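You operate a simulated robot arm through the tools that you are given. There is no shell and no other tool.

You are at the controls of a simulated robot arm. One attempt, no reset.

## Task
Put things in order on the top of the long bench. At the end: the blue card (marked "RUN No. 72") stands on top of the green front filter cone; the steel tube end stands where the short pink bottle stood; the short pink bottle stands where the blue card stood; the clear little beaker from the top of the long bench stands where the steel tube end stood; whatever was shut is shut again. Leave all else as you found it, and nothing knocked over.

It is judged by the outcome, as a careful person would: the job done as asked, and still so three seconds after it is handed in. It fails if anything else is knocked over, pushed out of place, dropped, spilled or broken.

## Robot
A 6-joint arm with a two-finger parallel gripper, fixed in place. Base frame: the origin is at the foot of the arm, x ahead of it, y to its left, z up; the work surface is at about z = 0. Units: mm, degrees, N and s.
With the tool pointing down near the work surface it reaches from about 120 to 500 mm from the base axis. Its first joint turns from -72.0 to 72.0 degrees. Payload 0.65 kg.
Tool frame: the origin (TCP) lies between the finger pads and is the grasp point; the fingertips stand 25 mm ahead of it; z points along the fingers, y is the line along which they close. Largest opening 76 mm; finger width 18, thickness 10; the body of the gripper, 36 by 78 mm, starts 45 mm behind the TCP.
Orientation is that of the tool frame in the base frame, as [roll, pitch, yaw] about the fixed x, y, z axes, in that order (R = Rz(yaw) Ry(pitch) Rx(roll)). With the fingers straight down and closing along the base's y, the tool's x points along the base's -x, its y along +y and its z along -z.

## Interface
- The arm moves only by the tool play_rows. Its argument "plan" is a list of rows, each a list of 7 numbers: the shift along the tool's x, y, z in mm, then the turn, a rotation vector about the tool's x, y, z in degrees, then the gripper command, from -1 (fully open) to 1 (shut), values between in proportion. In form: [[dx, dy, dz, ax, ay, az, jaw], ...]. A call has 1 to 20 rows; each row shifts and turns the commanded pose from where the row before left it, along the tool's axes as they then stand. Each row takes 0.2 s and may step no farther than 50 mm and 8.6 degrees from the row before; otherwise, or with a gripper value out of range, the whole call is refused. A pose out of reach is approached as far as the arm can. The call stops where the force on the tool passes 40 N (or 10 N more than at its start, if that is more) or the arm is blocked; 0.2 s more then pass. The fingers move at their own pace (about 108 mm/s each) and stop on an object; they squeeze with about 28 N. The grip force told is the motor's: it shows also when the fingers shut on nothing. Time passes only in rows, and 0.2 s behind the last, so rows that do not move let the fingers close. It gives the time, the measured TCP pose, the force on the tool (base axes), the opening and the grip force at its end, in the units of the frame above (readings bear some noise), with the torque about the TCP (base axes, N m) and any sound that the robot's microphone picked up.
- Cameras (640 x 400 px; columns grow to the right, rows downward): "scene" is fixed at [48.3, 259.2, 422.7]; the picture's right is [-0.86, -0.51, 0.00], its down [-0.20, 0.34, -0.92] and it looks along [0.46, -0.79, -0.40] (base axes); focal length 214 px, centre (320, 200). "wrist" rides on the gripper at [58, 11, -81] in the tool frame; the picture's right is [-0.18, 0.98, 0.00], its down [-0.75, -0.14, -0.64] and it looks along [-0.63, -0.12, 0.77] (tool axes); focal length 243 px, centre (320, 200). There is no depth. A picture from a camera that has moved, and an enlarged one, comes with that camera's place and axes in the base frame and with its lens.
- snapshot(camera): a new picture of that camera. No time passes.
- inspect(camera, box): a new picture of the part [left, top, right, bottom] of that camera's present view, enlarged. No time passes.
- finish_job(): hands the job in; it is judged then, once.

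Nothing tells you positions but the pictures and the camera data. Unless the task says otherwise, let go and move clear before handing in.

The tools are called after "Emit:" as name(argument=value, ...) on one line, values as JSON. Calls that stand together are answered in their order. play_rows: Moves the arm, as the interface text tells. Its arguments: {"type":"object","properties":{"plan":{"type":"array","items":{"type":"array","items":{"type":"number"}}}},"required":["plan"]} The other tools are called the same way: snapshot (camera) takes a picture; inspect (camera, box) takes an enlarged picture of a part of a camera's view; finish_job () hands the job in.

At the start:

```text
clock: 0.0
tool_pos: [277.8, -20.3, 345.6]
tool_rot: [180.0, 0.2, -180.0]
ft_force: [0.6, -0.4, 0.9]
wrist_torque: [-0.01, 0.0, 0.02]
finger_gap: 76.0
gripper_force: 0.2
```

scene: 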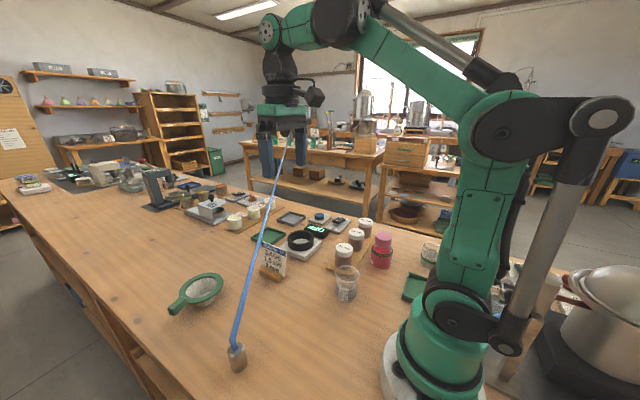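
wrist: 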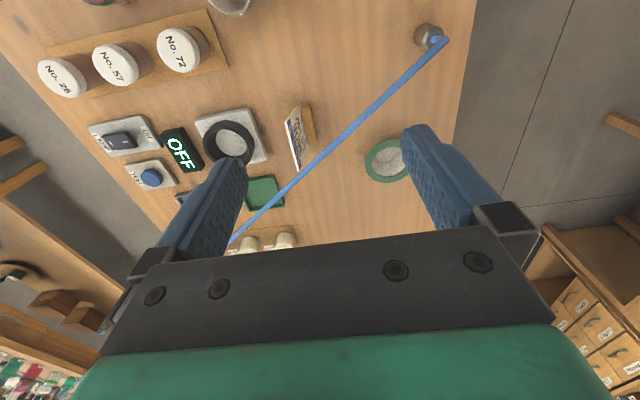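

I see the long bench with a row of jars, a pink bottle, a clear beaker, a card on a wooden stand, a green sieve/strainer and a steel tube end with a blue hose. I'll take enlarged pictures before moving.

Emit:
inspect(camera="scene", box=[160, 180, 320, 280])

Emit:
inspect(camera="scene", box=[300, 210, 460, 310])

Emit:
inspect(camera="scene", box=[150, 260, 374, 400])

Emit:
inspect(camera="scene", box=[0, 140, 240, 290])

Emit:
inspect(camera="wrist", box=[80, 0, 480, 250])

```text
4.00 times, centred on (240, 230) of scene
camera zoom: at [48.3, 259.2, 422.7], right [-0.86, -0.51, 0.0], down [-0.2, 0.34, -0.92], along [0.46, -0.79, -0.4], focal length 858 px, centre (640, 80)
```

zoom: 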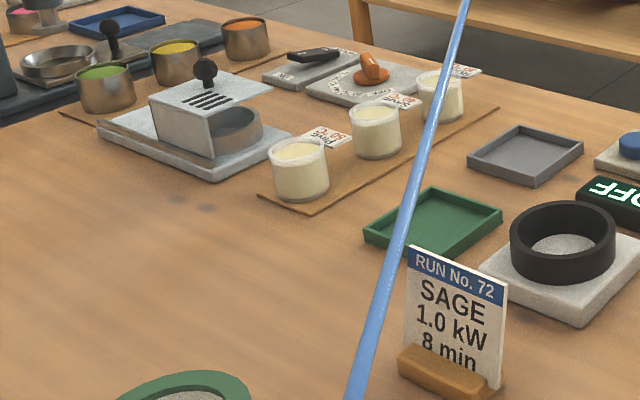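

```text
4.00 times, centred on (380, 260) of scene
camera zoom: at [48.3, 259.2, 422.7], right [-0.86, -0.51, 0.0], down [-0.2, 0.34, -0.92], along [0.46, -0.79, -0.4], focal length 858 px, centre (80, -40)
```

zoom: 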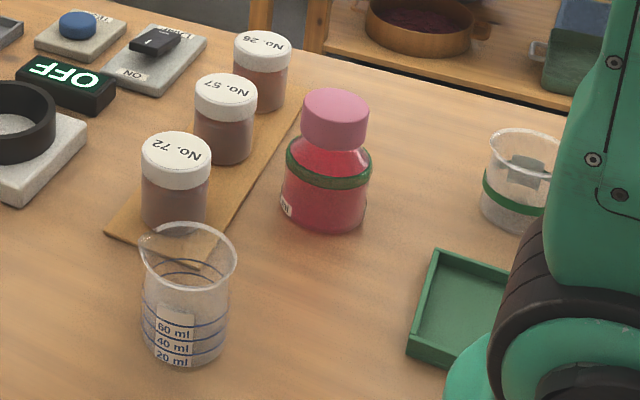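

```text
2.86 times, centred on (262, 330) of scene
camera zoom: at [48.3, 259.2, 422.7], right [-0.86, -0.51, 0.0], down [-0.2, 0.34, -0.92], along [0.46, -0.79, -0.4], focal length 613 px, centre (486, -171)
```

zoom: 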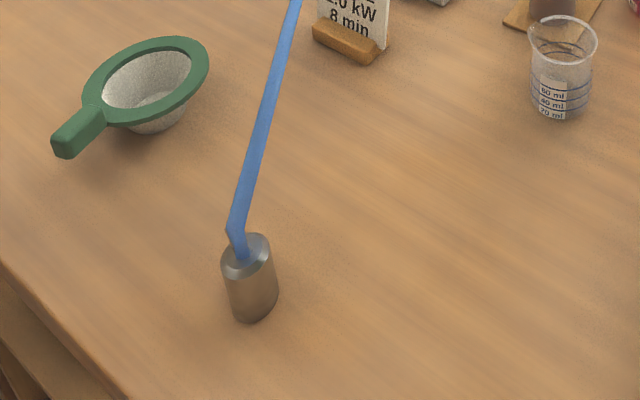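

```text
2.67 times, centred on (120, 215) of scene
camera zoom: at [48.3, 259.2, 422.7], right [-0.86, -0.51, 0.0], down [-0.2, 0.34, -0.92], along [0.46, -0.79, -0.4], focal length 572 px, centre (853, 160)
```

zoom: 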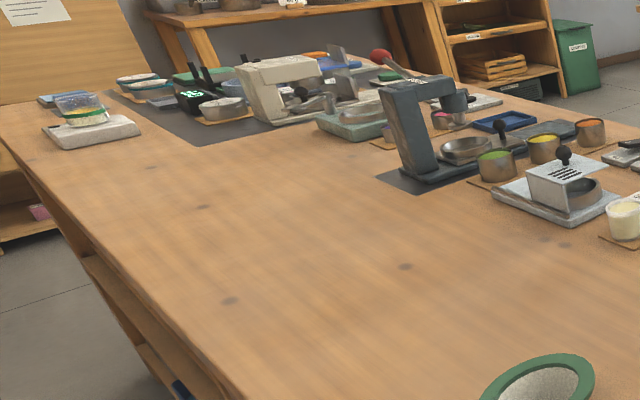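

```text
1.60 times, centred on (280, 125) of wrist
camera zoom: at [219.4, -9.0, 426.4], right [0.18, 0.98, 0.0], down [0.75, -0.14, 0.64], along [0.63, -0.12, -0.76], focal length 388 px, centre (384, 320)
```

zoom: 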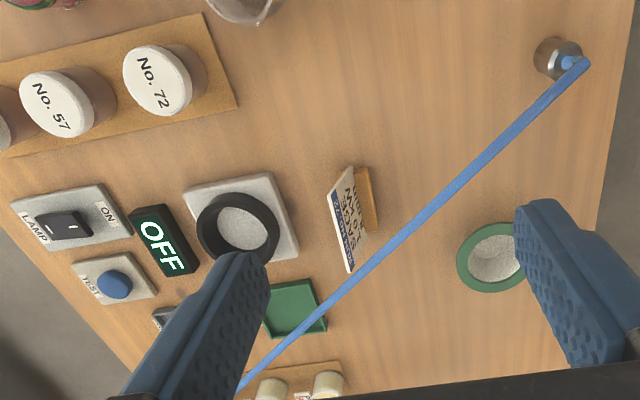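

The hose runs from the steel tube end up and away behind the gripper, so I need to know where it is anchored. I take the card to be near (389,-69), the beaker (186,-105), the bottle (145,-261), the tube end (289,134) and the cone (482,73). Next I turn the wrist in place to look around.

Emit:
play_rows(plan=[[0, 0, 0, 0, 0, 8, -1], [0, 0, 0, 0, 0, 8, -1], [0, 0, 0, 0, 0, 8, -1], [0, 0, 0, 0, 0, 8, -1], [0, 0, 0, 0, 0, 8, -1], [0, 0, 0, 0, 0, 8, -1]])

Emit:
snapshot(camera="wrist")

Emit:
snapshot(camera="scene")

```text
clock: 1.4
tool_pos: [278.1, -19.4, 345.4]
tool_rot: [-179.9, 0.1, 131.8]
ft_force: [0.5, 0.3, -0.5]
wrist_torque: [0.0, 0.01, 0.0]
finger_gap: 75.9
gripper_force: 0.0
```

```text
taken
camera wrist: at [247.2, 31.4, 425.9], right [0.86, 0.52, 0.0], down [0.4, -0.65, 0.64], along [0.33, -0.55, -0.77], focal length 243 px, centre (320, 200)
```

wrist: 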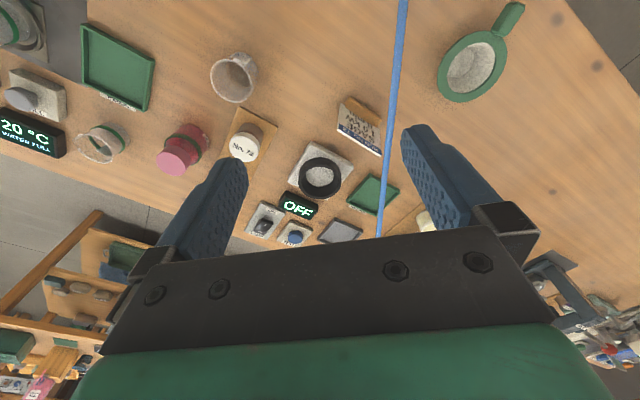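

```text
taken
```

scene: 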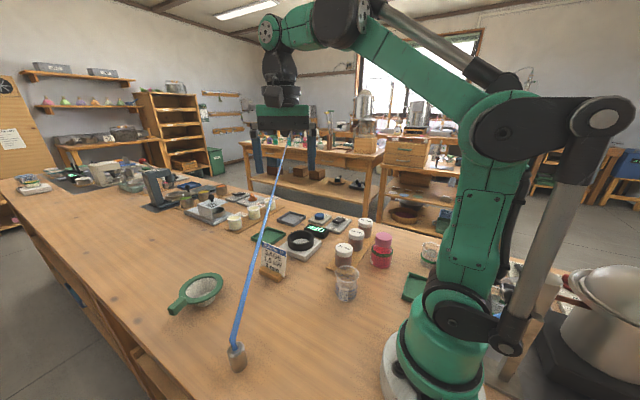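

The hose goes on past the fingers; I'll inspect its far end and tilt the wrist up to see the anchor.

Emit:
inspect(camera="scene", box=[230, 80, 390, 180])

Emit:
inspect(camera="wrist", box=[0, 0, 320, 200])

Emit:
inspect(camera="wrist", box=[200, 40, 520, 240])

```text
4.00 times, centred on (310, 130) of scene
camera zoom: at [48.3, 259.2, 422.7], right [-0.86, -0.51, 0.0], down [-0.2, 0.34, -0.92], along [0.46, -0.79, -0.4], focal length 858 px, centre (360, 480)
```

zoom: 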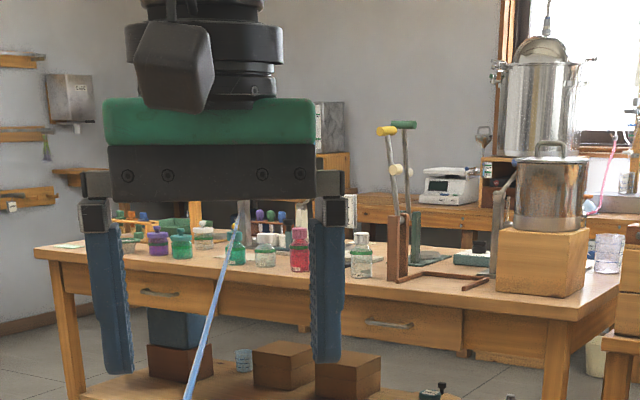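

```text
2.00 times, centred on (160, 100) of wrist
camera zoom: at [247.2, 31.4, 425.9], right [0.86, 0.52, 0.0], down [0.4, -0.65, 0.64], along [0.33, -0.55, -0.77], focal length 485 px, centre (640, 400)
```

zoom: 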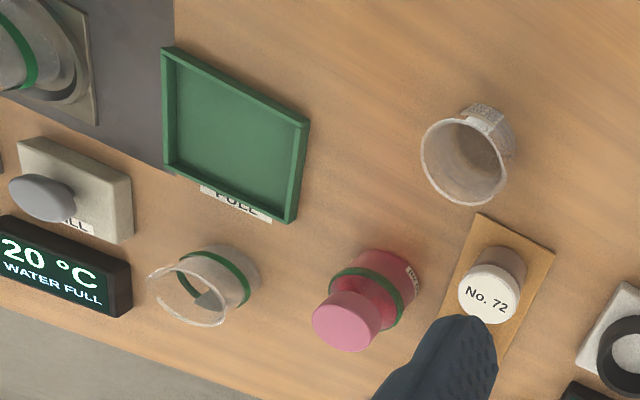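

```text
2.00 times, centred on (360, 140) of wrist
camera zoom: at [247.2, 31.4, 425.9], right [0.86, 0.52, 0.0], down [0.4, -0.65, 0.64], along [0.33, -0.55, -0.77], focal length 485 px, centre (240, 320)
```

zoom: 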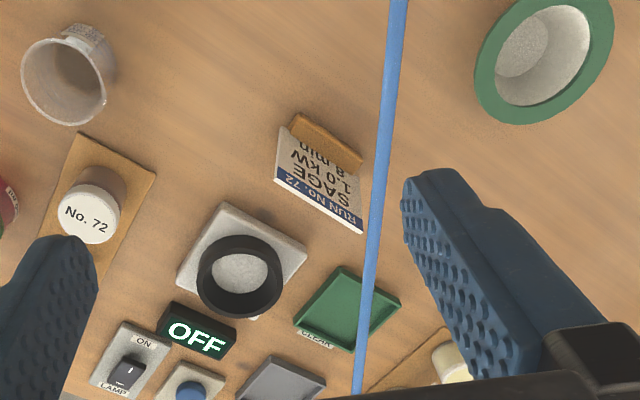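

The hose seems to end high up and further off; I'll tilt the wrist upward to see that end.

Emit:
play_rows(plan=[[0, 0, 0, 0, -8, 0, -1], [0, 0, 0, 0, -8, 0, -1], [0, 0, 0, 0, -8, 0, -1], [0, 0, 0, 0, -8, 0, -1], [0, 0, 0, 0, -8, 0, -1]])

Emit:
snapshot(camera="wrist")

Emit:
snapshot(camera="scene")

```text
clock: 2.6
tool_pos: [277.8, -20.0, 345.3]
tool_rot: [179.9, 40.2, 131.8]
ft_force: [-0.8, 0.5, 0.6]
wrist_torque: [0.0, 0.01, -0.03]
finger_gap: 76.0
gripper_force: 0.1
```

```text
taken
camera wrist: at [221.2, 59.3, 370.1], right [0.82, 0.55, 0.12], down [0.0, -0.21, 0.98], along [0.57, -0.81, -0.18], focal length 243 px, centre (320, 200)
```

wrist: 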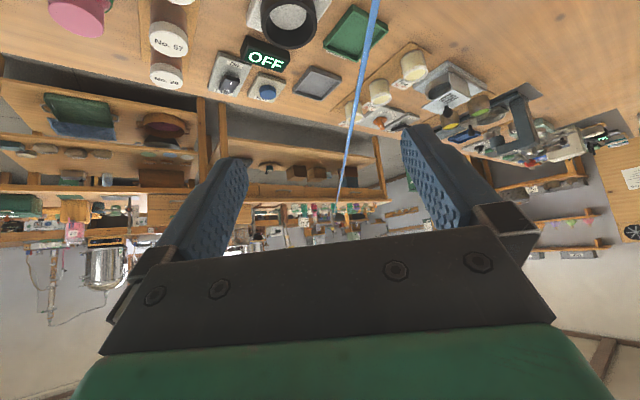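

```text
taken
```

scene: 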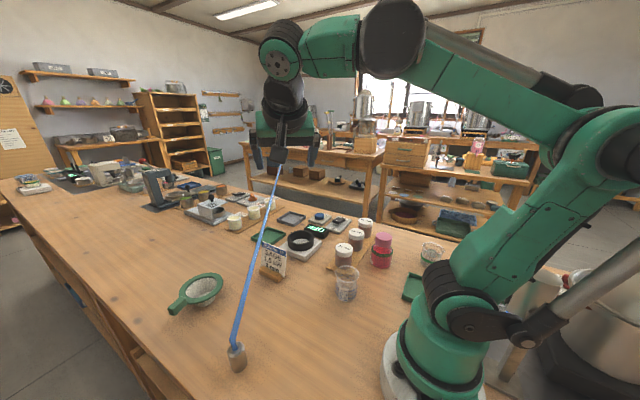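

Emit:
inspect(camera="wrist", box=[240, 120, 432, 240])

Emit:
inspect(camera="scene", box=[230, 100, 390, 200])

```text
3.33 times, centred on (336, 180) of wrist
camera zoom: at [221.2, 59.3, 370.1], right [0.82, 0.55, 0.12], down [0.0, -0.21, 0.98], along [0.57, -0.81, -0.18], focal length 809 px, centre (267, 267)
```

zoom: 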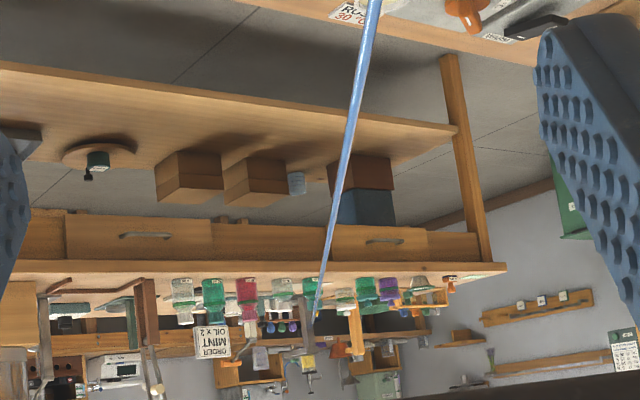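

```text
4.00 times, centred on (310, 150) of scene
camera zoom: at [48.3, 259.2, 422.7], right [-0.86, -0.51, 0.0], down [-0.2, 0.34, -0.92], along [0.46, -0.79, -0.4], focal length 858 px, centre (360, 400)
```

zoom: 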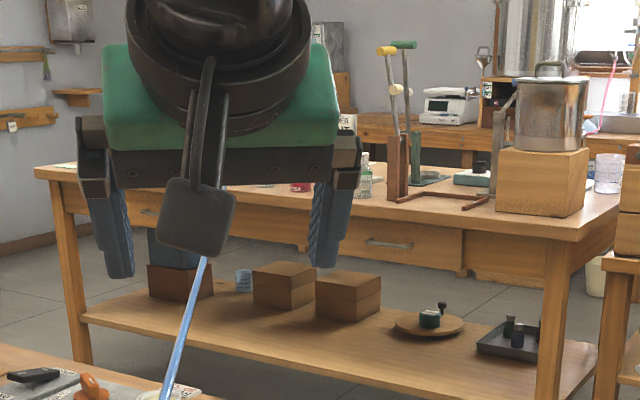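

The blue hose runs off to an apparatus on the far bench, so it is tethered and passes over the card area. I'll level the tool and move to the other side of the hose to measure its height and see the tube end, card and cone better.

Emit:
play_rows(plan=[[0, 0, 0, 0, 8, 0, -1], [0, 0, 0, 0, 8, 0, -1], [0, 0, 0, 0, 8, 0, -1], [0, 0, 0, 0, 8, 0, -1], [0, 0, 0, 0, 8, 0, -1], [0, 0, 0, 0, 0, -8, -1], [0, 0, 0, 0, 0, -8, -1], [0, 0, 0, 0, 0, -8, -1], [0, 0, 0, 0, 0, -8, -1], [0, 0, 0, 0, 0, -8, -1], [0, 0, 0, 0, 0, -8, -1], [-20, 40, 0, 0, 0, 0, -1], [-20, 40, 0, 0, 0, 0, -1], [-20, 40, 0, 0, 0, 0, -1], [-20, 40, 0, 0, 0, 0, -1], [0, 0, 0, 0, 0, 0, -1]])

Emit:
snapshot(camera="wrist")

Emit:
snapshot(camera="scene")

```text
clock: 6.0
tool_pos: [346.1, 125.2, 335.6]
tool_rot: [-179.9, 0.1, -180.0]
ft_force: [-0.6, -0.3, 0.1]
wrist_torque: [0.07, 0.02, -0.02]
finger_gap: 76.0
gripper_force: 0.1
out of reach, approached as far as the arm can: row 15
```

```text
taken
camera wrist: at [287.3, 136.4, 416.5], right [0.18, 0.98, 0.0], down [0.75, -0.14, 0.64], along [0.63, -0.12, -0.76], focal length 243 px, centre (320, 200)
```

wrist: 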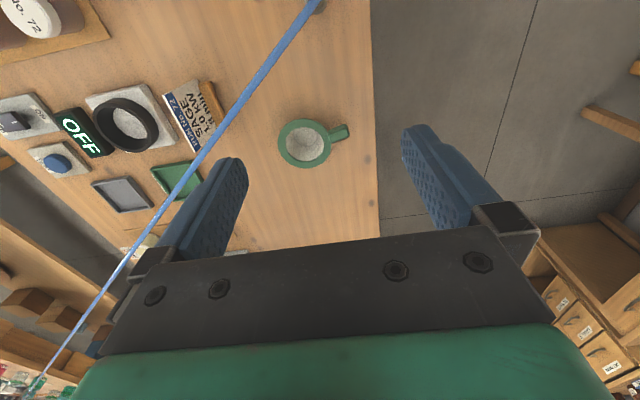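

```text
taken
```

scene: 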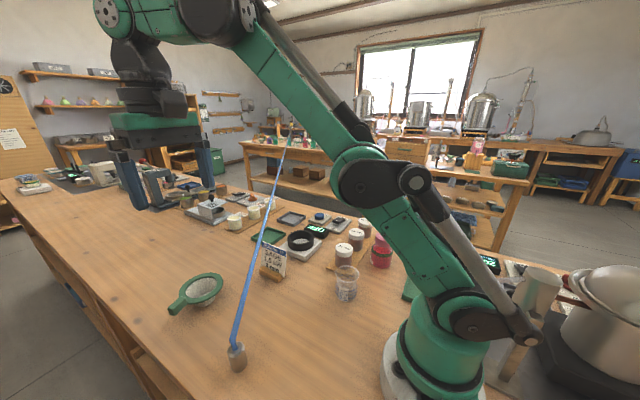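

The hose heads off at roughly 65–95 mm above the bench, close beside the card, so I'll clear it first: bottle to a temporary spot, tube end to the bottle's place, then card, bottle and beaker. The cone's rim centre I take to be about (472,72). Next I go over to hover near the bottle for a close look.

Emit:
play_rows(plan=[[19.6, -38, 3.5, 0, 0, 0, -1], [19.6, -38, 3.5, 0, 0, 0, -1], [19.6, -38, 3.5, 0, 0, 0, -1], [19.6, -38, 3.5, 0, 0, 0, -1], [19.6, -38, 3.5, 0, 0, 0, -1], [19.6, -38, 3.5, 0, 0, 0, -1], [19.6, -38, 3.5, 0, 0, 0, -1], [19.6, -38, 3.5, 0, 0, 0, -1], [19.6, -38, 3.5, 0, 0, 0, -1], [19.6, -38, 3.5, 0, 0, 0, -1], [0, 0, 0, 0, 0, 7.5, -1], [0, 0, 0, 0, 0, 7.5, -1], [0, 0, 0, 0, 0, 7.5, -1], [0, 0, 0, 0, 0, 7.5, -1], [0, 0, 0, 0, 0, 7.5, -1], [0, 0, 0, 0, 0, 7.5, -1], [0, 0, 0, 0, 0, 7.5, -1], [0, 0, 0, 0, 0, 7.5, -1]])

Emit:
snapshot(camera="wrist")

Emit:
snapshot(camera="scene")

```text
clock: 9.8
tool_pos: [146.6, -251.7, 298.9]
tool_rot: [180.0, 0.0, 119.8]
ft_force: [0.5, 0.6, -0.7]
wrist_torque: [-0.02, -0.01, -0.01]
finger_gap: 76.0
gripper_force: 0.1
```

```text
taken
camera wrist: at [127.8, -197.0, 380.3], right [0.94, 0.33, 0.0], down [0.25, -0.72, 0.64], along [0.21, -0.61, -0.77], focal length 243 px, centre (320, 200)
```

wrist: 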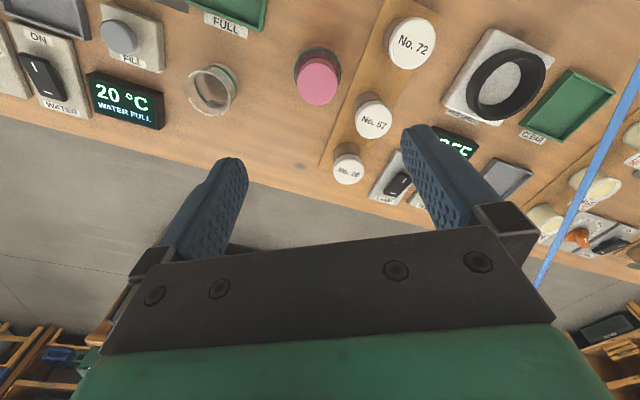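

```text
taken
```

scene: 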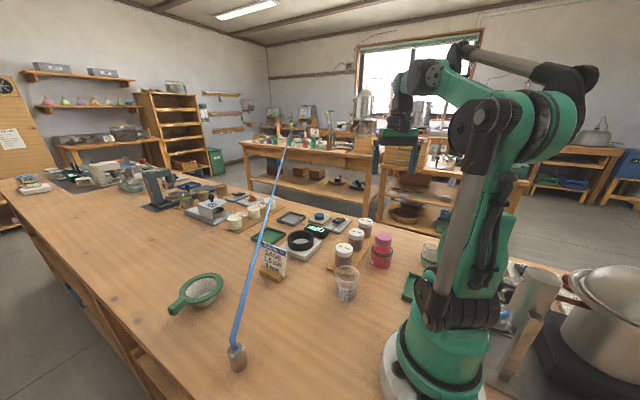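

I take the bottle's cap to be near (149,-268) with its top about 90 mm up. I'll centre over it and come down to 200 mm for a closer look.

Emit:
play_rows(plan=[[-15, -6, 0, 0, 0, 0, -1], [0, 0, 30, 0, 0, 0, -1], [0, 0, 30, 0, 0, 0, -1], [0, 0, 30, 0, 0, 0, -1], [0, 0, 0, 0, 0, 0, -1]])

Emit:
snapshot(camera="wrist")

Emit:
inspect(camera="wrist", box=[200, 0, 440, 150])

Emit:
inspect(camera="scene", box=[350, 220, 414, 280])

```text
clock: 11.0
tool_pos: [148.8, -270.9, 207.3]
tool_rot: [-179.9, 0.1, 120.0]
ft_force: [0.7, 0.4, 0.4]
wrist_torque: [0.01, 0.01, -0.02]
finger_gap: 75.9
gripper_force: 0.1
```

```text
taken
camera wrist: at [129.1, -214.0, 289.5], right [0.94, 0.33, 0.0], down [0.25, -0.72, 0.64], along [0.21, -0.61, -0.77], focal length 243 px, centre (320, 200)
```

wrist: 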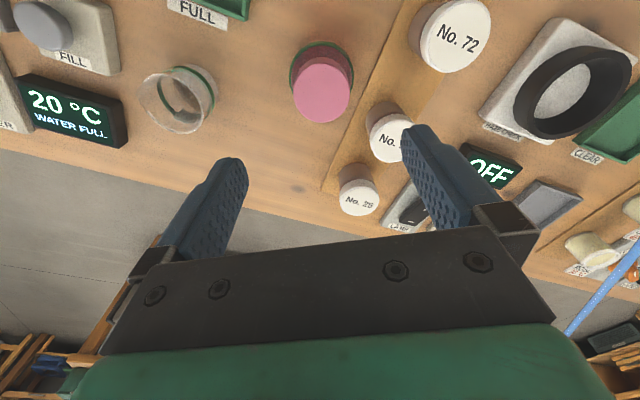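

```text
2.67 times, centred on (320, 75) of wrist
camera zoom: at [129.1, -214.0, 289.5], right [0.94, 0.33, 0.0], down [0.25, -0.72, 0.64], along [0.21, -0.61, -0.77], focal length 647 px, centre (320, 533)
```

zoom: 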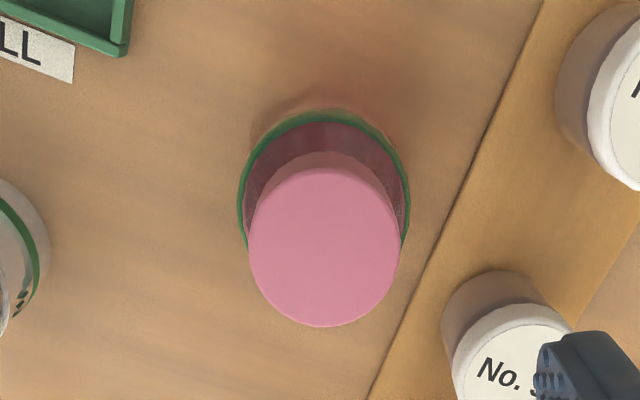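

```text
6.67 times, centred on (382, 250) of scene
camera zoom: at [48.3, 259.2, 422.7], right [-0.86, -0.51, 0.0], down [-0.2, 0.34, -0.92], along [0.46, -0.79, -0.4], focal length 1430 px, centre (-93, -133)
```

zoom: 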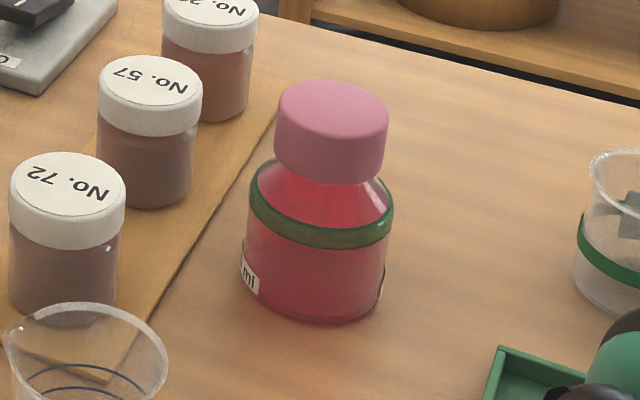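

The bottle stands at about (149.5,-268.5), 61 mm across the body and 89 mm tall. I'll come down to just above it and check the centring between the fingers.

Emit:
play_rows(plan=[[1.7, 1.8, 0, 0, 0, 0, -1], [0, 0, 30, 0, 0, 0, -1], [0, 0, 30, 0, 0, 0, -1], [0, 0, 16, 0, 0, 0, -1], [0, 0, 0, 0, 0, 0, -1]])

Emit:
snapshot(camera="wrist")

Emit:
inspect(camera="scene", box=[340, 180, 436, 280])

```text
clock: 12.2
tool_pos: [150.8, -269.4, 133.3]
tool_rot: [179.9, 0.1, 120.0]
ft_force: [-0.2, 0.4, 0.9]
wrist_torque: [0.03, -0.02, -0.01]
finger_gap: 76.2
gripper_force: 0.0
```

```text
taken
camera wrist: at [130.8, -212.8, 213.0], right [0.94, 0.33, 0.0], down [0.25, -0.72, 0.64], along [0.21, -0.61, -0.77], focal length 243 px, centre (320, 200)
```

wrist: 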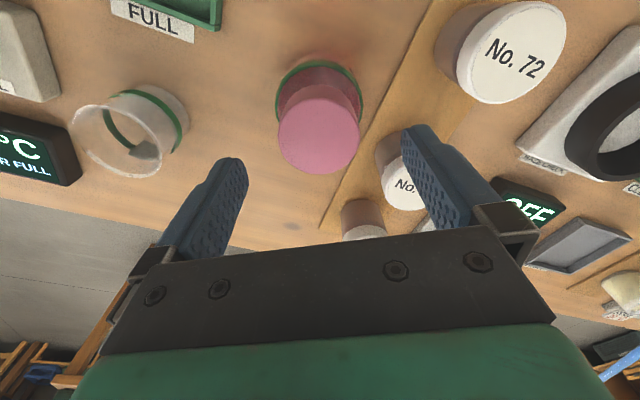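

```text
4.00 times, centred on (388, 230) of scene
camera zoom: at [48.3, 259.2, 422.7], right [-0.86, -0.51, 0.0], down [-0.2, 0.34, -0.92], along [0.46, -0.79, -0.4], focal length 858 px, centre (48, 80)
```

zoom: 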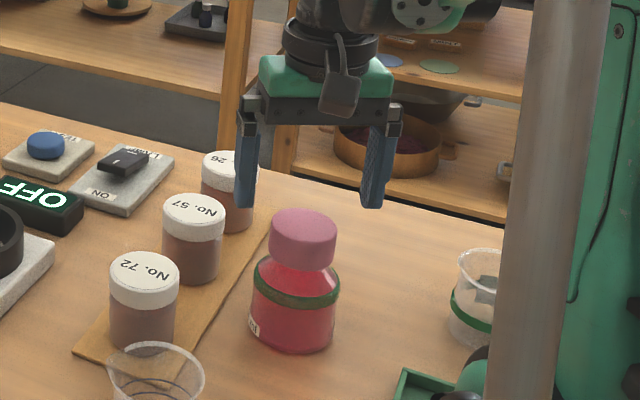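

The cap is centred between the fingers, so I go down around the body to TCP z≈50 and close.

Emit:
play_rows(plan=[[0, 0, 20, 0, 0, 0, -1], [0, 0, 20, 0, 0, 0, -1], [0, 0, 20, 0, 0, 0, -1], [0, 0, 15, 0, 0, 0, -1], [0, 0, 8, 0, 0, 0, -1], [0, 0, 0, 0, 0, 0, -1]])

Emit:
inspect(camera="scene", box=[340, 200, 436, 280])

Emit:
snapshot(camera="wrist")

```text
clock: 13.6
tool_pos: [149.6, -266.4, 50.5]
tool_rot: [180.0, 0.1, 120.1]
ft_force: [0.0, 0.0, 0.8]
wrist_torque: [0.0, 0.0, 0.0]
finger_gap: 76.0
gripper_force: 0.0
```

```text
5.00 times, centred on (388, 240) of scene
camera zoom: at [48.3, 259.2, 422.7], right [-0.86, -0.51, 0.0], down [-0.2, 0.34, -0.92], along [0.46, -0.79, -0.4], focal length 1072 px, centre (-20, 0)
```

zoom: 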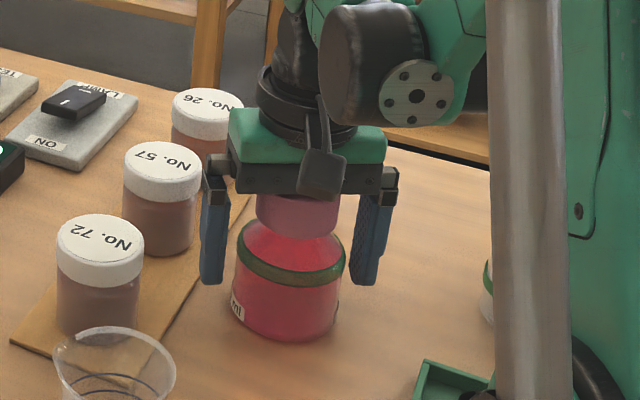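

```text
taken
camera wrist: at [130.4, -210.2, 131.1], right [0.94, 0.33, 0.0], down [0.25, -0.72, 0.64], along [0.21, -0.61, -0.77], focal length 243 px, centre (320, 200)
```

wrist: 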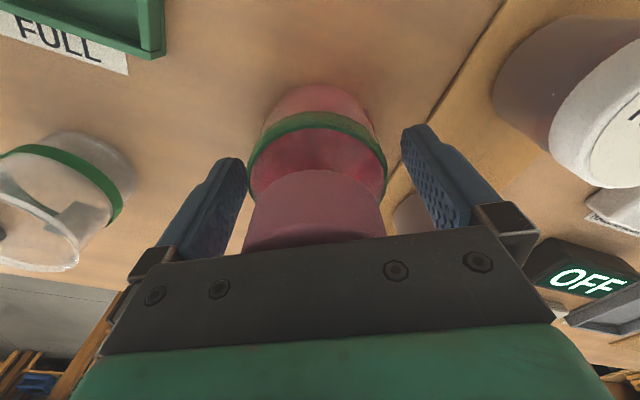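

The fingers straddle the body with the palm clear of the cap. Now I close and then lift gently.

Emit:
play_rows(plan=[[0, 0, 0, 0, 0, 0, 0], [0, 0, 0, 0, 0, 0, 1], [0, 0, 0, 0, 0, 0, 1], [0, 0, 0, 0, 0, 0, 1]])

Emit:
inspect(camera="scene", box=[340, 200, 436, 280])

```text
clock: 14.6
tool_pos: [149.7, -267.1, 49.8]
tool_rot: [179.9, 0.1, 120.1]
ft_force: [0.4, -0.1, -0.3]
wrist_torque: [-0.01, 0.02, -0.02]
finger_gap: 58.4
gripper_force: 28.3
```

```text
5.00 times, centred on (388, 240) of scene
camera zoom: at [48.3, 259.2, 422.7], right [-0.86, -0.51, 0.0], down [-0.2, 0.34, -0.92], along [0.46, -0.79, -0.4], focal length 1072 px, centre (-20, 0)
```

zoom: 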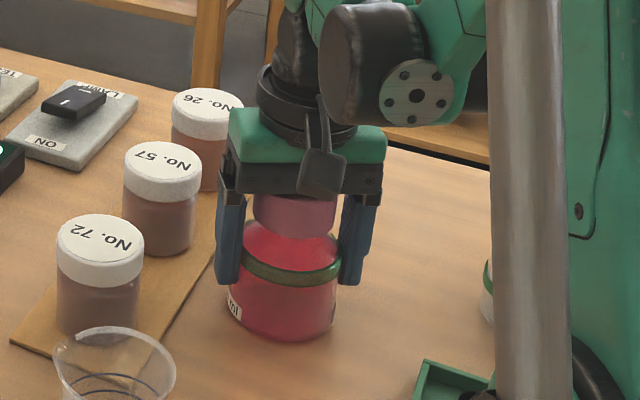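

The bottle is gripped (58 mm). I lift it high and carry it to a clear temporary spot near (235,15).

Emit:
play_rows(plan=[[0, 0, -10, 0, 0, 0, 1], [0, 0, -25, 0, 0, 0, 1], [0, 0, -25, 0, 0, 0, 1], [0, 0, -25, 0, 0, 0, 1], [0, 0, -25, 0, 0, 0, 1], [25.2, 26.8, 0, 0, 0, 0, 1], [25.2, 26.8, 0, 0, 0, 0, 1], [25.2, 26.8, 0, 0, 0, 0, 1], [25.2, 26.8, 0, 0, 0, 0, 1], [25.2, 26.8, 0, 0, 0, 0, 1], [25.2, 26.8, 0, 0, 0, 0, 1], [25.2, 26.8, 0, 0, 0, 0, 1], [25.2, 26.8, 0, 0, 0, 0, 1], [0, 0, 0, 0, 0, 0, 1]])

Emit:
snapshot(camera="scene")

Emit:
snapshot(camera="wrist")

```text
clock: 17.6
tool_pos: [234.9, 13.8, 160.7]
tool_rot: [180.0, 0.2, 119.9]
ft_force: [-0.3, 0.2, -0.4]
wrist_torque: [-0.01, 0.03, -0.03]
finger_gap: 58.5
gripper_force: 27.9
```

```text
taken
```

scene: 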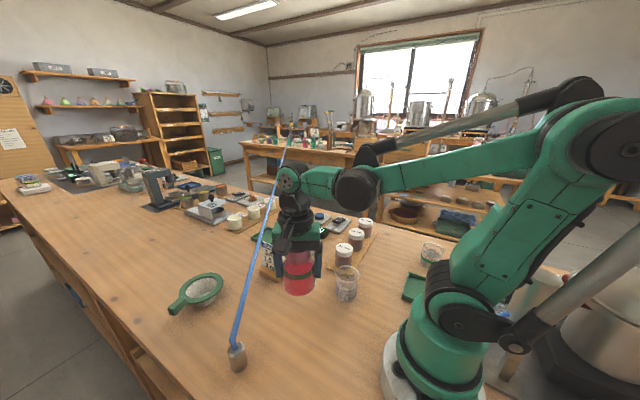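

```text
taken
camera wrist: at [216.0, 71.3, 241.6], right [0.94, 0.33, 0.0], down [0.25, -0.72, 0.64], along [0.21, -0.61, -0.77], focal length 243 px, centre (320, 200)
```

wrist: 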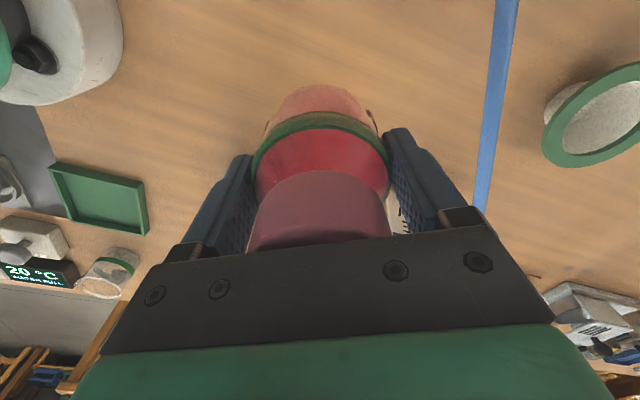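

The spot below is clear, so I lower the bottle, release it and rise.

Emit:
play_rows(plan=[[0, 0, 30, 0, 0, 0, 1], [0, 0, 30, 0, 0, 0, 1], [0, 0, 30, 0, 0, 0, 1], [0, 0, 12, 0, 0, 0, 1], [0, 0, 5, 0, 0, 0, 1], [0, 0, 2.5, 0, 0, 0, 1], [0, 0, 0, 0, 0, 0, 1]])

Emit:
inspect(camera="scene", box=[240, 220, 368, 320])

```text
clock: 19.2
tool_pos: [235.3, 13.7, 50.2]
tool_rot: [-179.9, 0.0, 120.0]
ft_force: [-0.3, 0.3, -0.6]
wrist_torque: [0.05, 0.0, 0.02]
finger_gap: 58.3
gripper_force: 28.1
```

```text
4.00 times, centred on (304, 270) of scene
camera zoom: at [48.3, 259.2, 422.7], right [-0.86, -0.51, 0.0], down [-0.2, 0.34, -0.92], along [0.46, -0.79, -0.4], focal length 858 px, centre (384, -80)
```

zoom: 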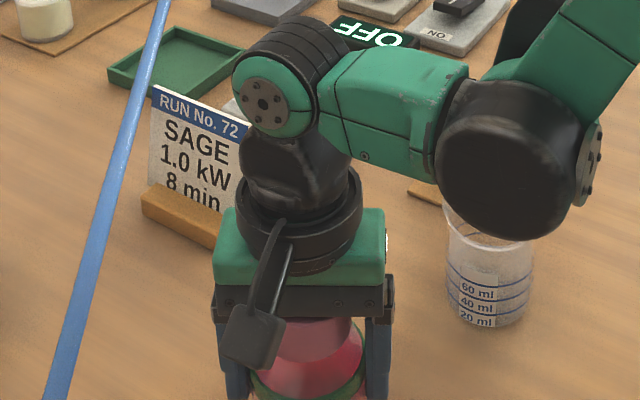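

Emit:
play_rows(plan=[[0, 0, 0.5, 0, 0, 0, 1], [0, 0, 0, 0, 0, 0, 0.3], [0, 0, 0, 0, 0, 0, -1], [0, 0, 0, 0, 0, 0, -1], [0, 0, -15, 0, 0, 0, -1], [0, 0, -30, 0, 0, 0, -1], [0, 0, -30, 0, 0, 0, -1], [0, 0, -30, 0, 0, 0, -1], [0, 0, 0, 0, 0, 0, -1]])

Emit:
snapshot(camera="scene")

Emit:
snapshot(camera="wrist")

```text
clock: 21.2
tool_pos: [234.4, 12.2, 155.7]
tool_rot: [180.0, 0.1, 120.0]
ft_force: [0.2, 1.0, -0.8]
wrist_torque: [-0.04, 0.0, 0.02]
finger_gap: 75.9
gripper_force: 0.1
```

```text
taken
```

scene: 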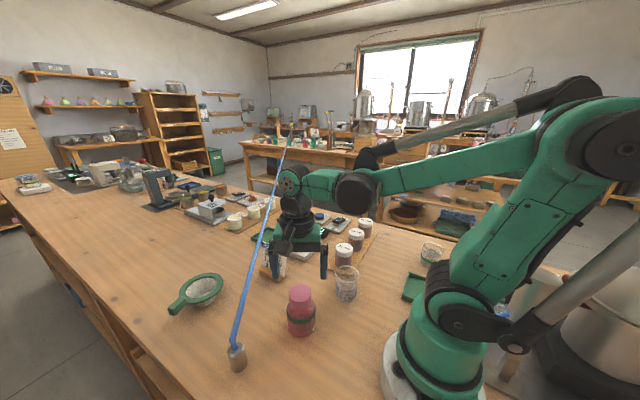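

```text
taken
camera wrist: at [215.9, 68.7, 236.6], right [0.94, 0.33, 0.0], down [0.25, -0.72, 0.64], along [0.21, -0.61, -0.77], focal length 243 px, centre (320, 200)
```

wrist: 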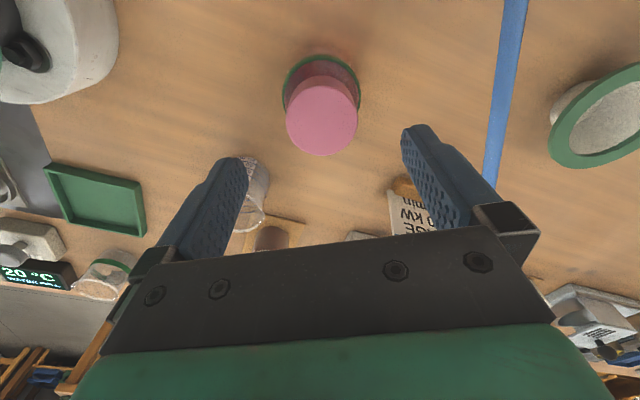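

The bottle stands at the temporary spot. Next I go above the steel tube end at a safe height to see it and its hose closely.

Emit:
play_rows(plan=[[0, 0, -25, 0, 0, 0, -1], [0, 0, -25, 0, 0, 0, -1], [19.5, 27, 0, 0, 0, 0, -1], [19.5, 27, 0, 0, 0, 0, -1], [19.5, 27, 0, 0, 0, 0, -1], [19.5, 27, 0, 0, 0, 0, -1], [0, 0, 0, 0, 0, 0, -1]])

Emit:
snapshot(camera="wrist")

Emit:
inspect(camera="scene", box=[190, 290, 318, 390])

```text
clock: 22.8
tool_pos: [289.8, 136.7, 205.4]
tool_rot: [180.0, 0.2, 119.9]
ft_force: [0.5, -0.1, -0.1]
wrist_torque: [0.0, -0.01, 0.01]
finger_gap: 75.9
gripper_force: 0.1
```

```text
taken
camera wrist: at [270.0, 192.6, 286.5], right [0.94, 0.33, 0.0], down [0.25, -0.72, 0.64], along [0.21, -0.61, -0.77], focal length 243 px, centre (320, 200)
```

wrist: 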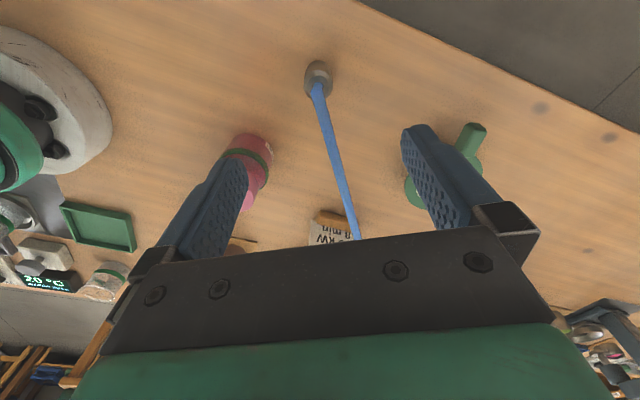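

```text
4.00 times, centred on (254, 340) of scene
camera zoom: at [48.3, 259.2, 422.7], right [-0.86, -0.51, 0.0], down [-0.2, 0.34, -0.92], along [0.46, -0.79, -0.4], focal length 858 px, centre (584, -360)
```

zoom: 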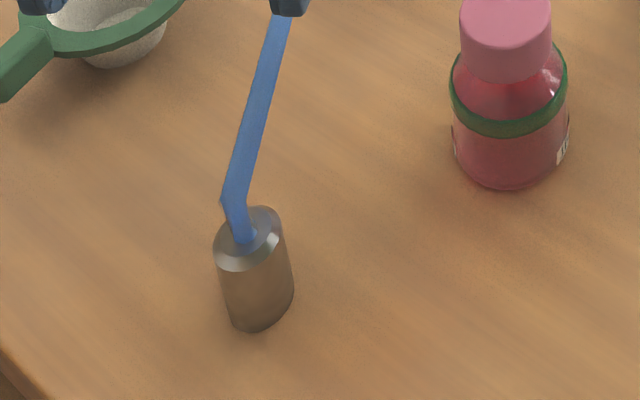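

Emit:
inspect(camera="wrist", box=[240, 20, 400, 120])

```text
4.00 times, centred on (320, 70) of wrist
camera zoom: at [270.0, 192.6, 286.5], right [0.94, 0.33, 0.0], down [0.25, -0.72, 0.64], along [0.21, -0.61, -0.77], focal length 970 px, centre (320, 720)
```

zoom: 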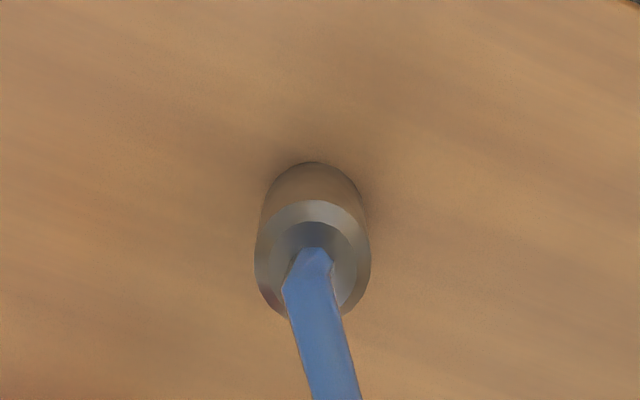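

The tube end stands at about (288.7,132), 28 mm across, 43 mm tall; its hose rises to ~74 mm then runs off along (0.6,-0.8). I'll line up so the hose passes between the fingers and come down partway to check.

Emit:
play_rows(plan=[[0, 0, 0, 0, 0, -7, -1], [-3.2, -3.2, 0, 0, 0, 0, -1], [0, 0, 30, 0, 0, 0, -1], [0, 0, 30, 0, 0, 0, -1], [0, 0, 15, 0, 0, 0, -1], [0, 0, 0, 0, 0, 0, -1]])

Emit:
snapshot(camera="wrist")

Emit:
inspect(camera="scene", box=[174, 270, 334, 370])

```text
clock: 24.2
tool_pos: [290.5, 131.3, 130.6]
tool_rot: [179.9, 0.2, 127.0]
ft_force: [-0.1, 0.2, -0.6]
wrist_torque: [0.01, 0.03, 0.03]
finger_gap: 76.0
gripper_force: 0.0
```

```text
taken
camera wrist: at [263.6, 185.1, 211.2], right [0.9, 0.44, 0.0], down [0.34, -0.69, 0.64], along [0.29, -0.58, -0.77], focal length 243 px, centre (320, 200)
```

wrist: 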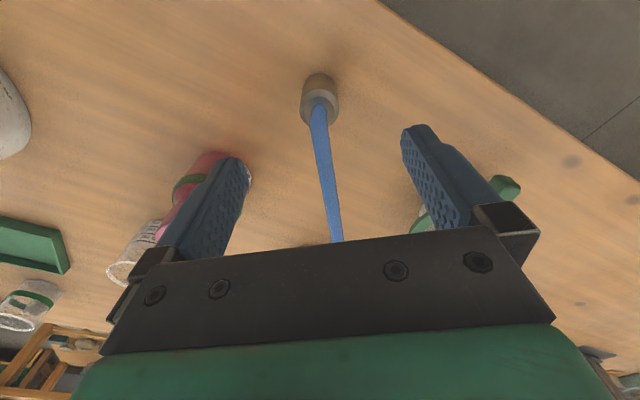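

```text
4.00 times, centred on (254, 320) of scene
camera zoom: at [48.3, 259.2, 422.7], right [-0.86, -0.51, 0.0], down [-0.2, 0.34, -0.92], along [0.46, -0.79, -0.4], focal length 858 px, centre (584, -280)
```

zoom: 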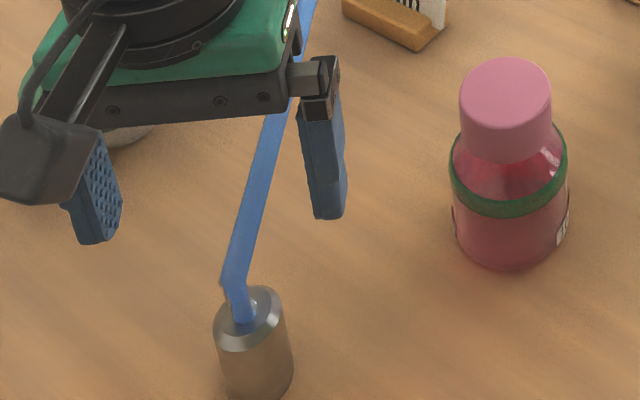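

It is centred with the hose between the fingers. I descend to about z=41 and check before closing.

Emit:
play_rows(plan=[[0, 0, 25, 0, 0, 0, -1], [0, 0, 25, 0, 0, 0, -1], [0, 0, 20, 0, 0, 0, -1], [0, 0, 12, 0, 0, 0, -1], [0, 0, 7.5, 0, 0, 0, -1], [0, 0, 0, 0, 0, 0, -1]])

Emit:
snapshot(camera="wrist")

Emit:
inspect(camera="scene", box=[174, 290, 334, 390])

```text
clock: 25.6
tool_pos: [288.8, 132.3, 41.1]
tool_rot: [-179.9, 0.0, 127.0]
ft_force: [-0.3, 0.3, 0.4]
wrist_torque: [0.03, 0.02, 0.02]
finger_gap: 76.2
gripper_force: 0.0
```

```text
taken
camera wrist: at [263.1, 184.9, 122.3], right [0.9, 0.44, 0.0], down [0.34, -0.69, 0.64], along [0.29, -0.58, -0.77], focal length 243 px, centre (320, 200)
```

wrist: 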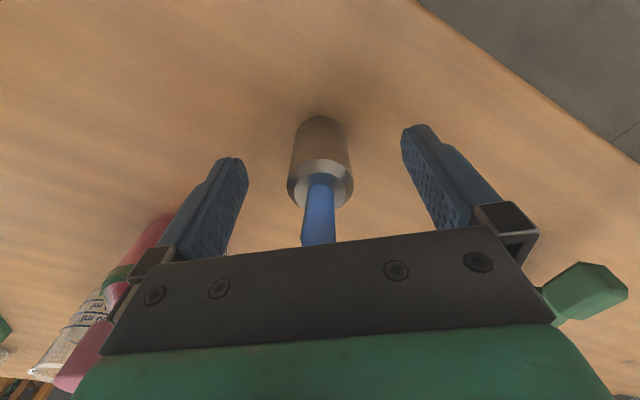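

```text
4.00 times, centred on (254, 340) of scene
camera zoom: at [48.3, 259.2, 422.7], right [-0.86, -0.51, 0.0], down [-0.2, 0.34, -0.92], along [0.46, -0.79, -0.4], focal length 858 px, centre (584, -360)
```

zoom: 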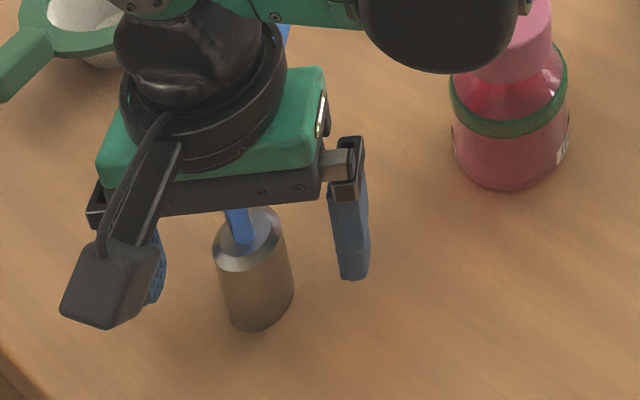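

The tube end sits between the fingers with the hose free under the palm. I close and lift a little, watching the force.

Emit:
play_rows(plan=[[0, 0, 0, 0, 0, 0, 0], [0, 0, 0, 0, 0, 0, 1], [0, 0, 0, 0, 0, 0, 1], [0, 0, 0, 0, 0, 0, 1], [0, 0, 0, 0, 0, 0, 1]])

Emit:
inspect(camera="scene", box=[174, 290, 334, 390])

Emit:
play_rows(plan=[[0, 0, -8, 0, 0, 0, 1], [0, 0, -20, 0, 0, 0, 1], [0, 0, 0, 0, 0, 0, 1]])

Emit:
snapshot(camera="scene")

Emit:
snapshot(camera="wrist")

```text
clock: 26.8
tool_pos: [288.7, 130.9, 41.8]
tool_rot: [180.0, 0.2, 127.0]
ft_force: [0.8, 0.5, -0.3]
wrist_torque: [0.01, 0.02, 0.03]
finger_gap: 26.2
gripper_force: 27.7
```

```text
4.00 times, centred on (254, 340) of scene
camera zoom: at [48.3, 259.2, 422.7], right [-0.86, -0.51, 0.0], down [-0.2, 0.34, -0.92], along [0.46, -0.79, -0.4], focal length 858 px, centre (584, -360)
```

zoom: 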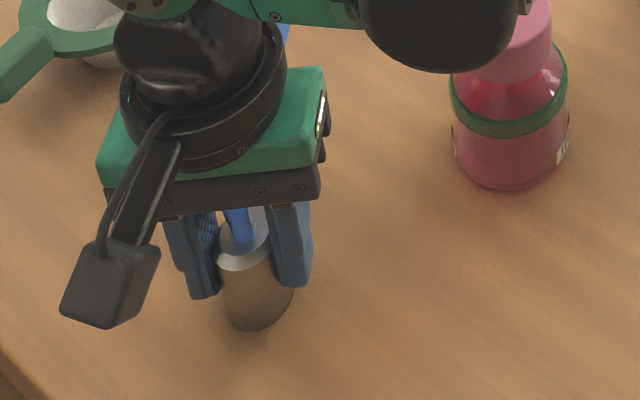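

```text
clock: 27.6
tool_pos: [288.5, 132.8, 69.8]
tool_rot: [180.0, 0.1, 127.1]
ft_force: [-0.5, 1.1, -0.8]
wrist_torque: [0.0, 0.05, -0.04]
finger_gap: 26.1
gripper_force: 28.0
```

```text
taken
```

scene: 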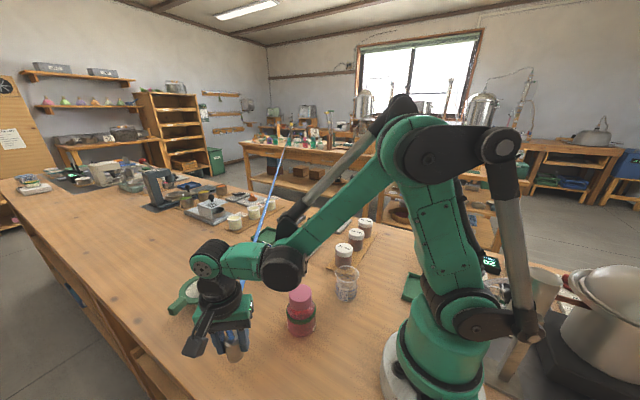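

```text
taken
camera wrist: at [263.1, 186.3, 151.6], right [0.9, 0.44, 0.0], down [0.34, -0.69, 0.64], along [0.29, -0.58, -0.77], focal length 243 px, centre (320, 200)
```

wrist: 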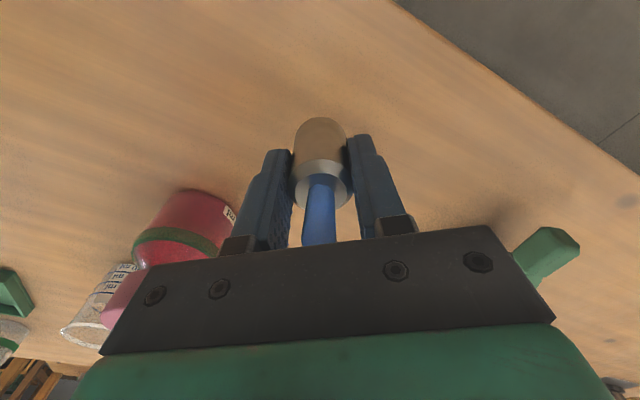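

It lifts freely and the hose follows without pull. I raise it to 200 mm and carry it halfway toward the bottle's old place, checking the hose.

Emit:
play_rows(plan=[[0, 0, -26, 0, 0, 0, 1], [0, 0, -26, 0, 0, 0, 1], [0, 0, -26, 0, 0, 0, 1], [0, 0, -26, 0, 0, 0, 1], [0, 0, -26, 0, 0, 0, 1], [-23.6, -35.4, 0, 0, 0, 0, 1], [-23.6, -35.4, 0, 0, 0, 0, 1], [-23.6, -35.4, 0, 0, 0, 0, 1], [-23.6, -35.4, 0, 0, 0, 0, 1], [-23.6, -35.4, 0, 0, 0, 0, 1], [0, 0, 0, 0, 0, 0, 1]])

Emit:
snapshot(camera="scene")

Emit:
snapshot(camera="wrist")

```text
clock: 30.0
tool_pos: [217.6, -67.2, 200.7]
tool_rot: [179.9, 0.1, 127.0]
ft_force: [-0.7, 0.1, -0.2]
wrist_torque: [-0.02, 0.0, 0.01]
finger_gap: 26.1
gripper_force: 28.0
```

```text
taken
```

scene: 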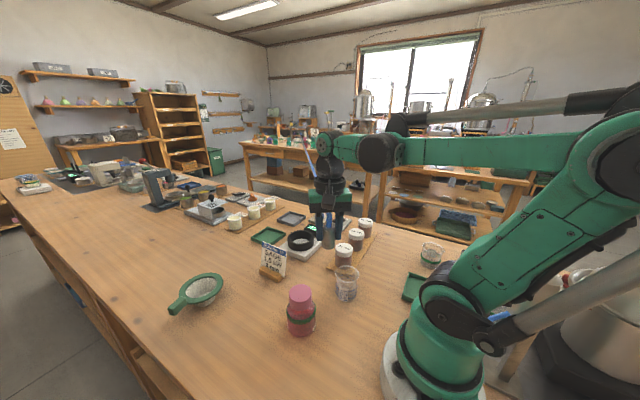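

```text
taken
camera wrist: at [191.8, -13.5, 280.6], right [0.9, 0.44, 0.0], down [0.34, -0.69, 0.64], along [0.29, -0.58, -0.77], focal length 243 px, centre (320, 200)
```

wrist: 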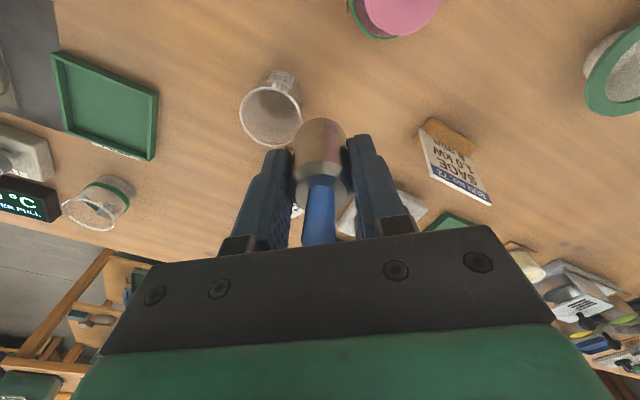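

All well; I carry on to above the bottle's old place and turn a little to follow the hose's new direction.

Emit:
play_rows(plan=[[-23.6, -35.4, 0, 0, 0, 0, 1], [-23.6, -35.4, 0, 0, 0, 0, 1], [-23.6, -35.4, 0, 0, 0, 0, 1], [-23.6, -35.4, 0, 0, 0, 0, 1], [-23.6, -35.4, 0, 0, 0, 0, 1], [0, 0, 0, 0, 0, -4.5, 1], [0, 0, 0, 0, 0, -4.5, 1], [0, 0, 0, 0, 0, 0, 1]])

Emit:
snapshot(camera="scene")

Emit:
snapshot(camera="wrist")

Emit:
inspect(camera="scene", box=[310, 160, 470, 260])

```text
clock: 31.8
tool_pos: [148.6, -270.3, 198.1]
tool_rot: [179.9, 0.1, 136.0]
ft_force: [0.4, -0.3, 0.5]
wrist_torque: [-0.04, 0.02, -0.03]
finger_gap: 26.0
gripper_force: 28.3
```

```text
taken
```

scene: 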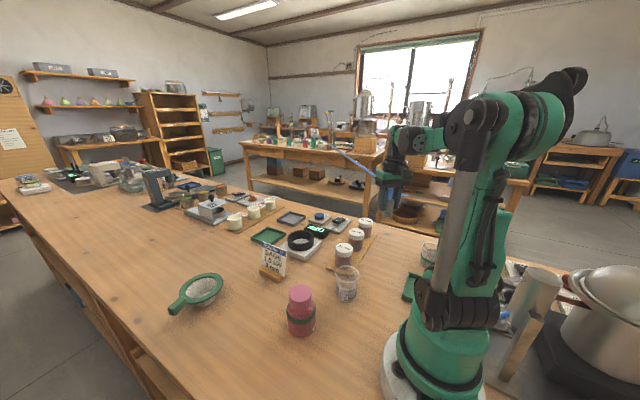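

```text
taken
camera wrist: at [114.1, -221.0, 279.7], right [0.81, 0.58, 0.0], down [0.44, -0.62, 0.64], along [0.37, -0.52, -0.76], focal length 243 px, centre (320, 200)
```

wrist: 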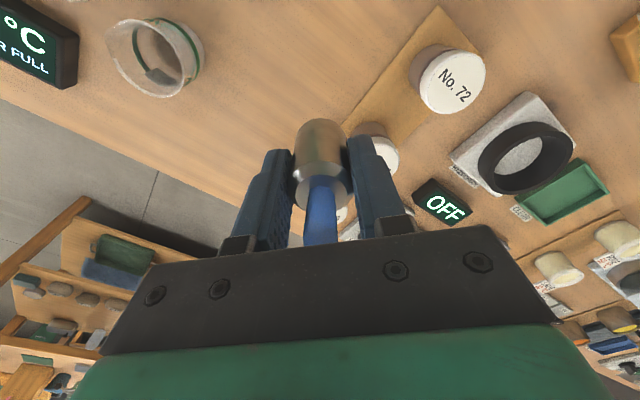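

```text
4.00 times, centred on (390, 210) of scene
camera zoom: at [48.3, 259.2, 422.7], right [-0.86, -0.51, 0.0], down [-0.2, 0.34, -0.92], along [0.46, -0.79, -0.4], focal length 858 px, centre (40, 160)
```

zoom: 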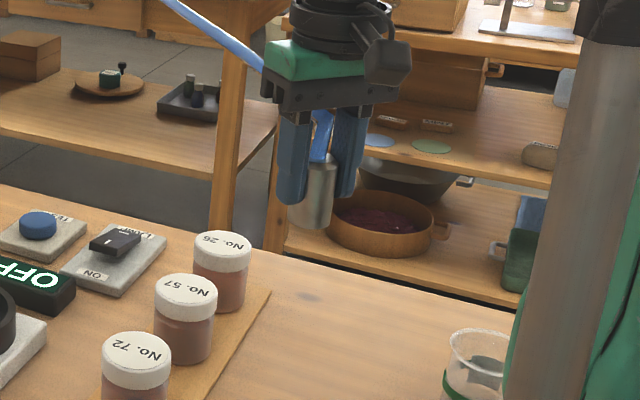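

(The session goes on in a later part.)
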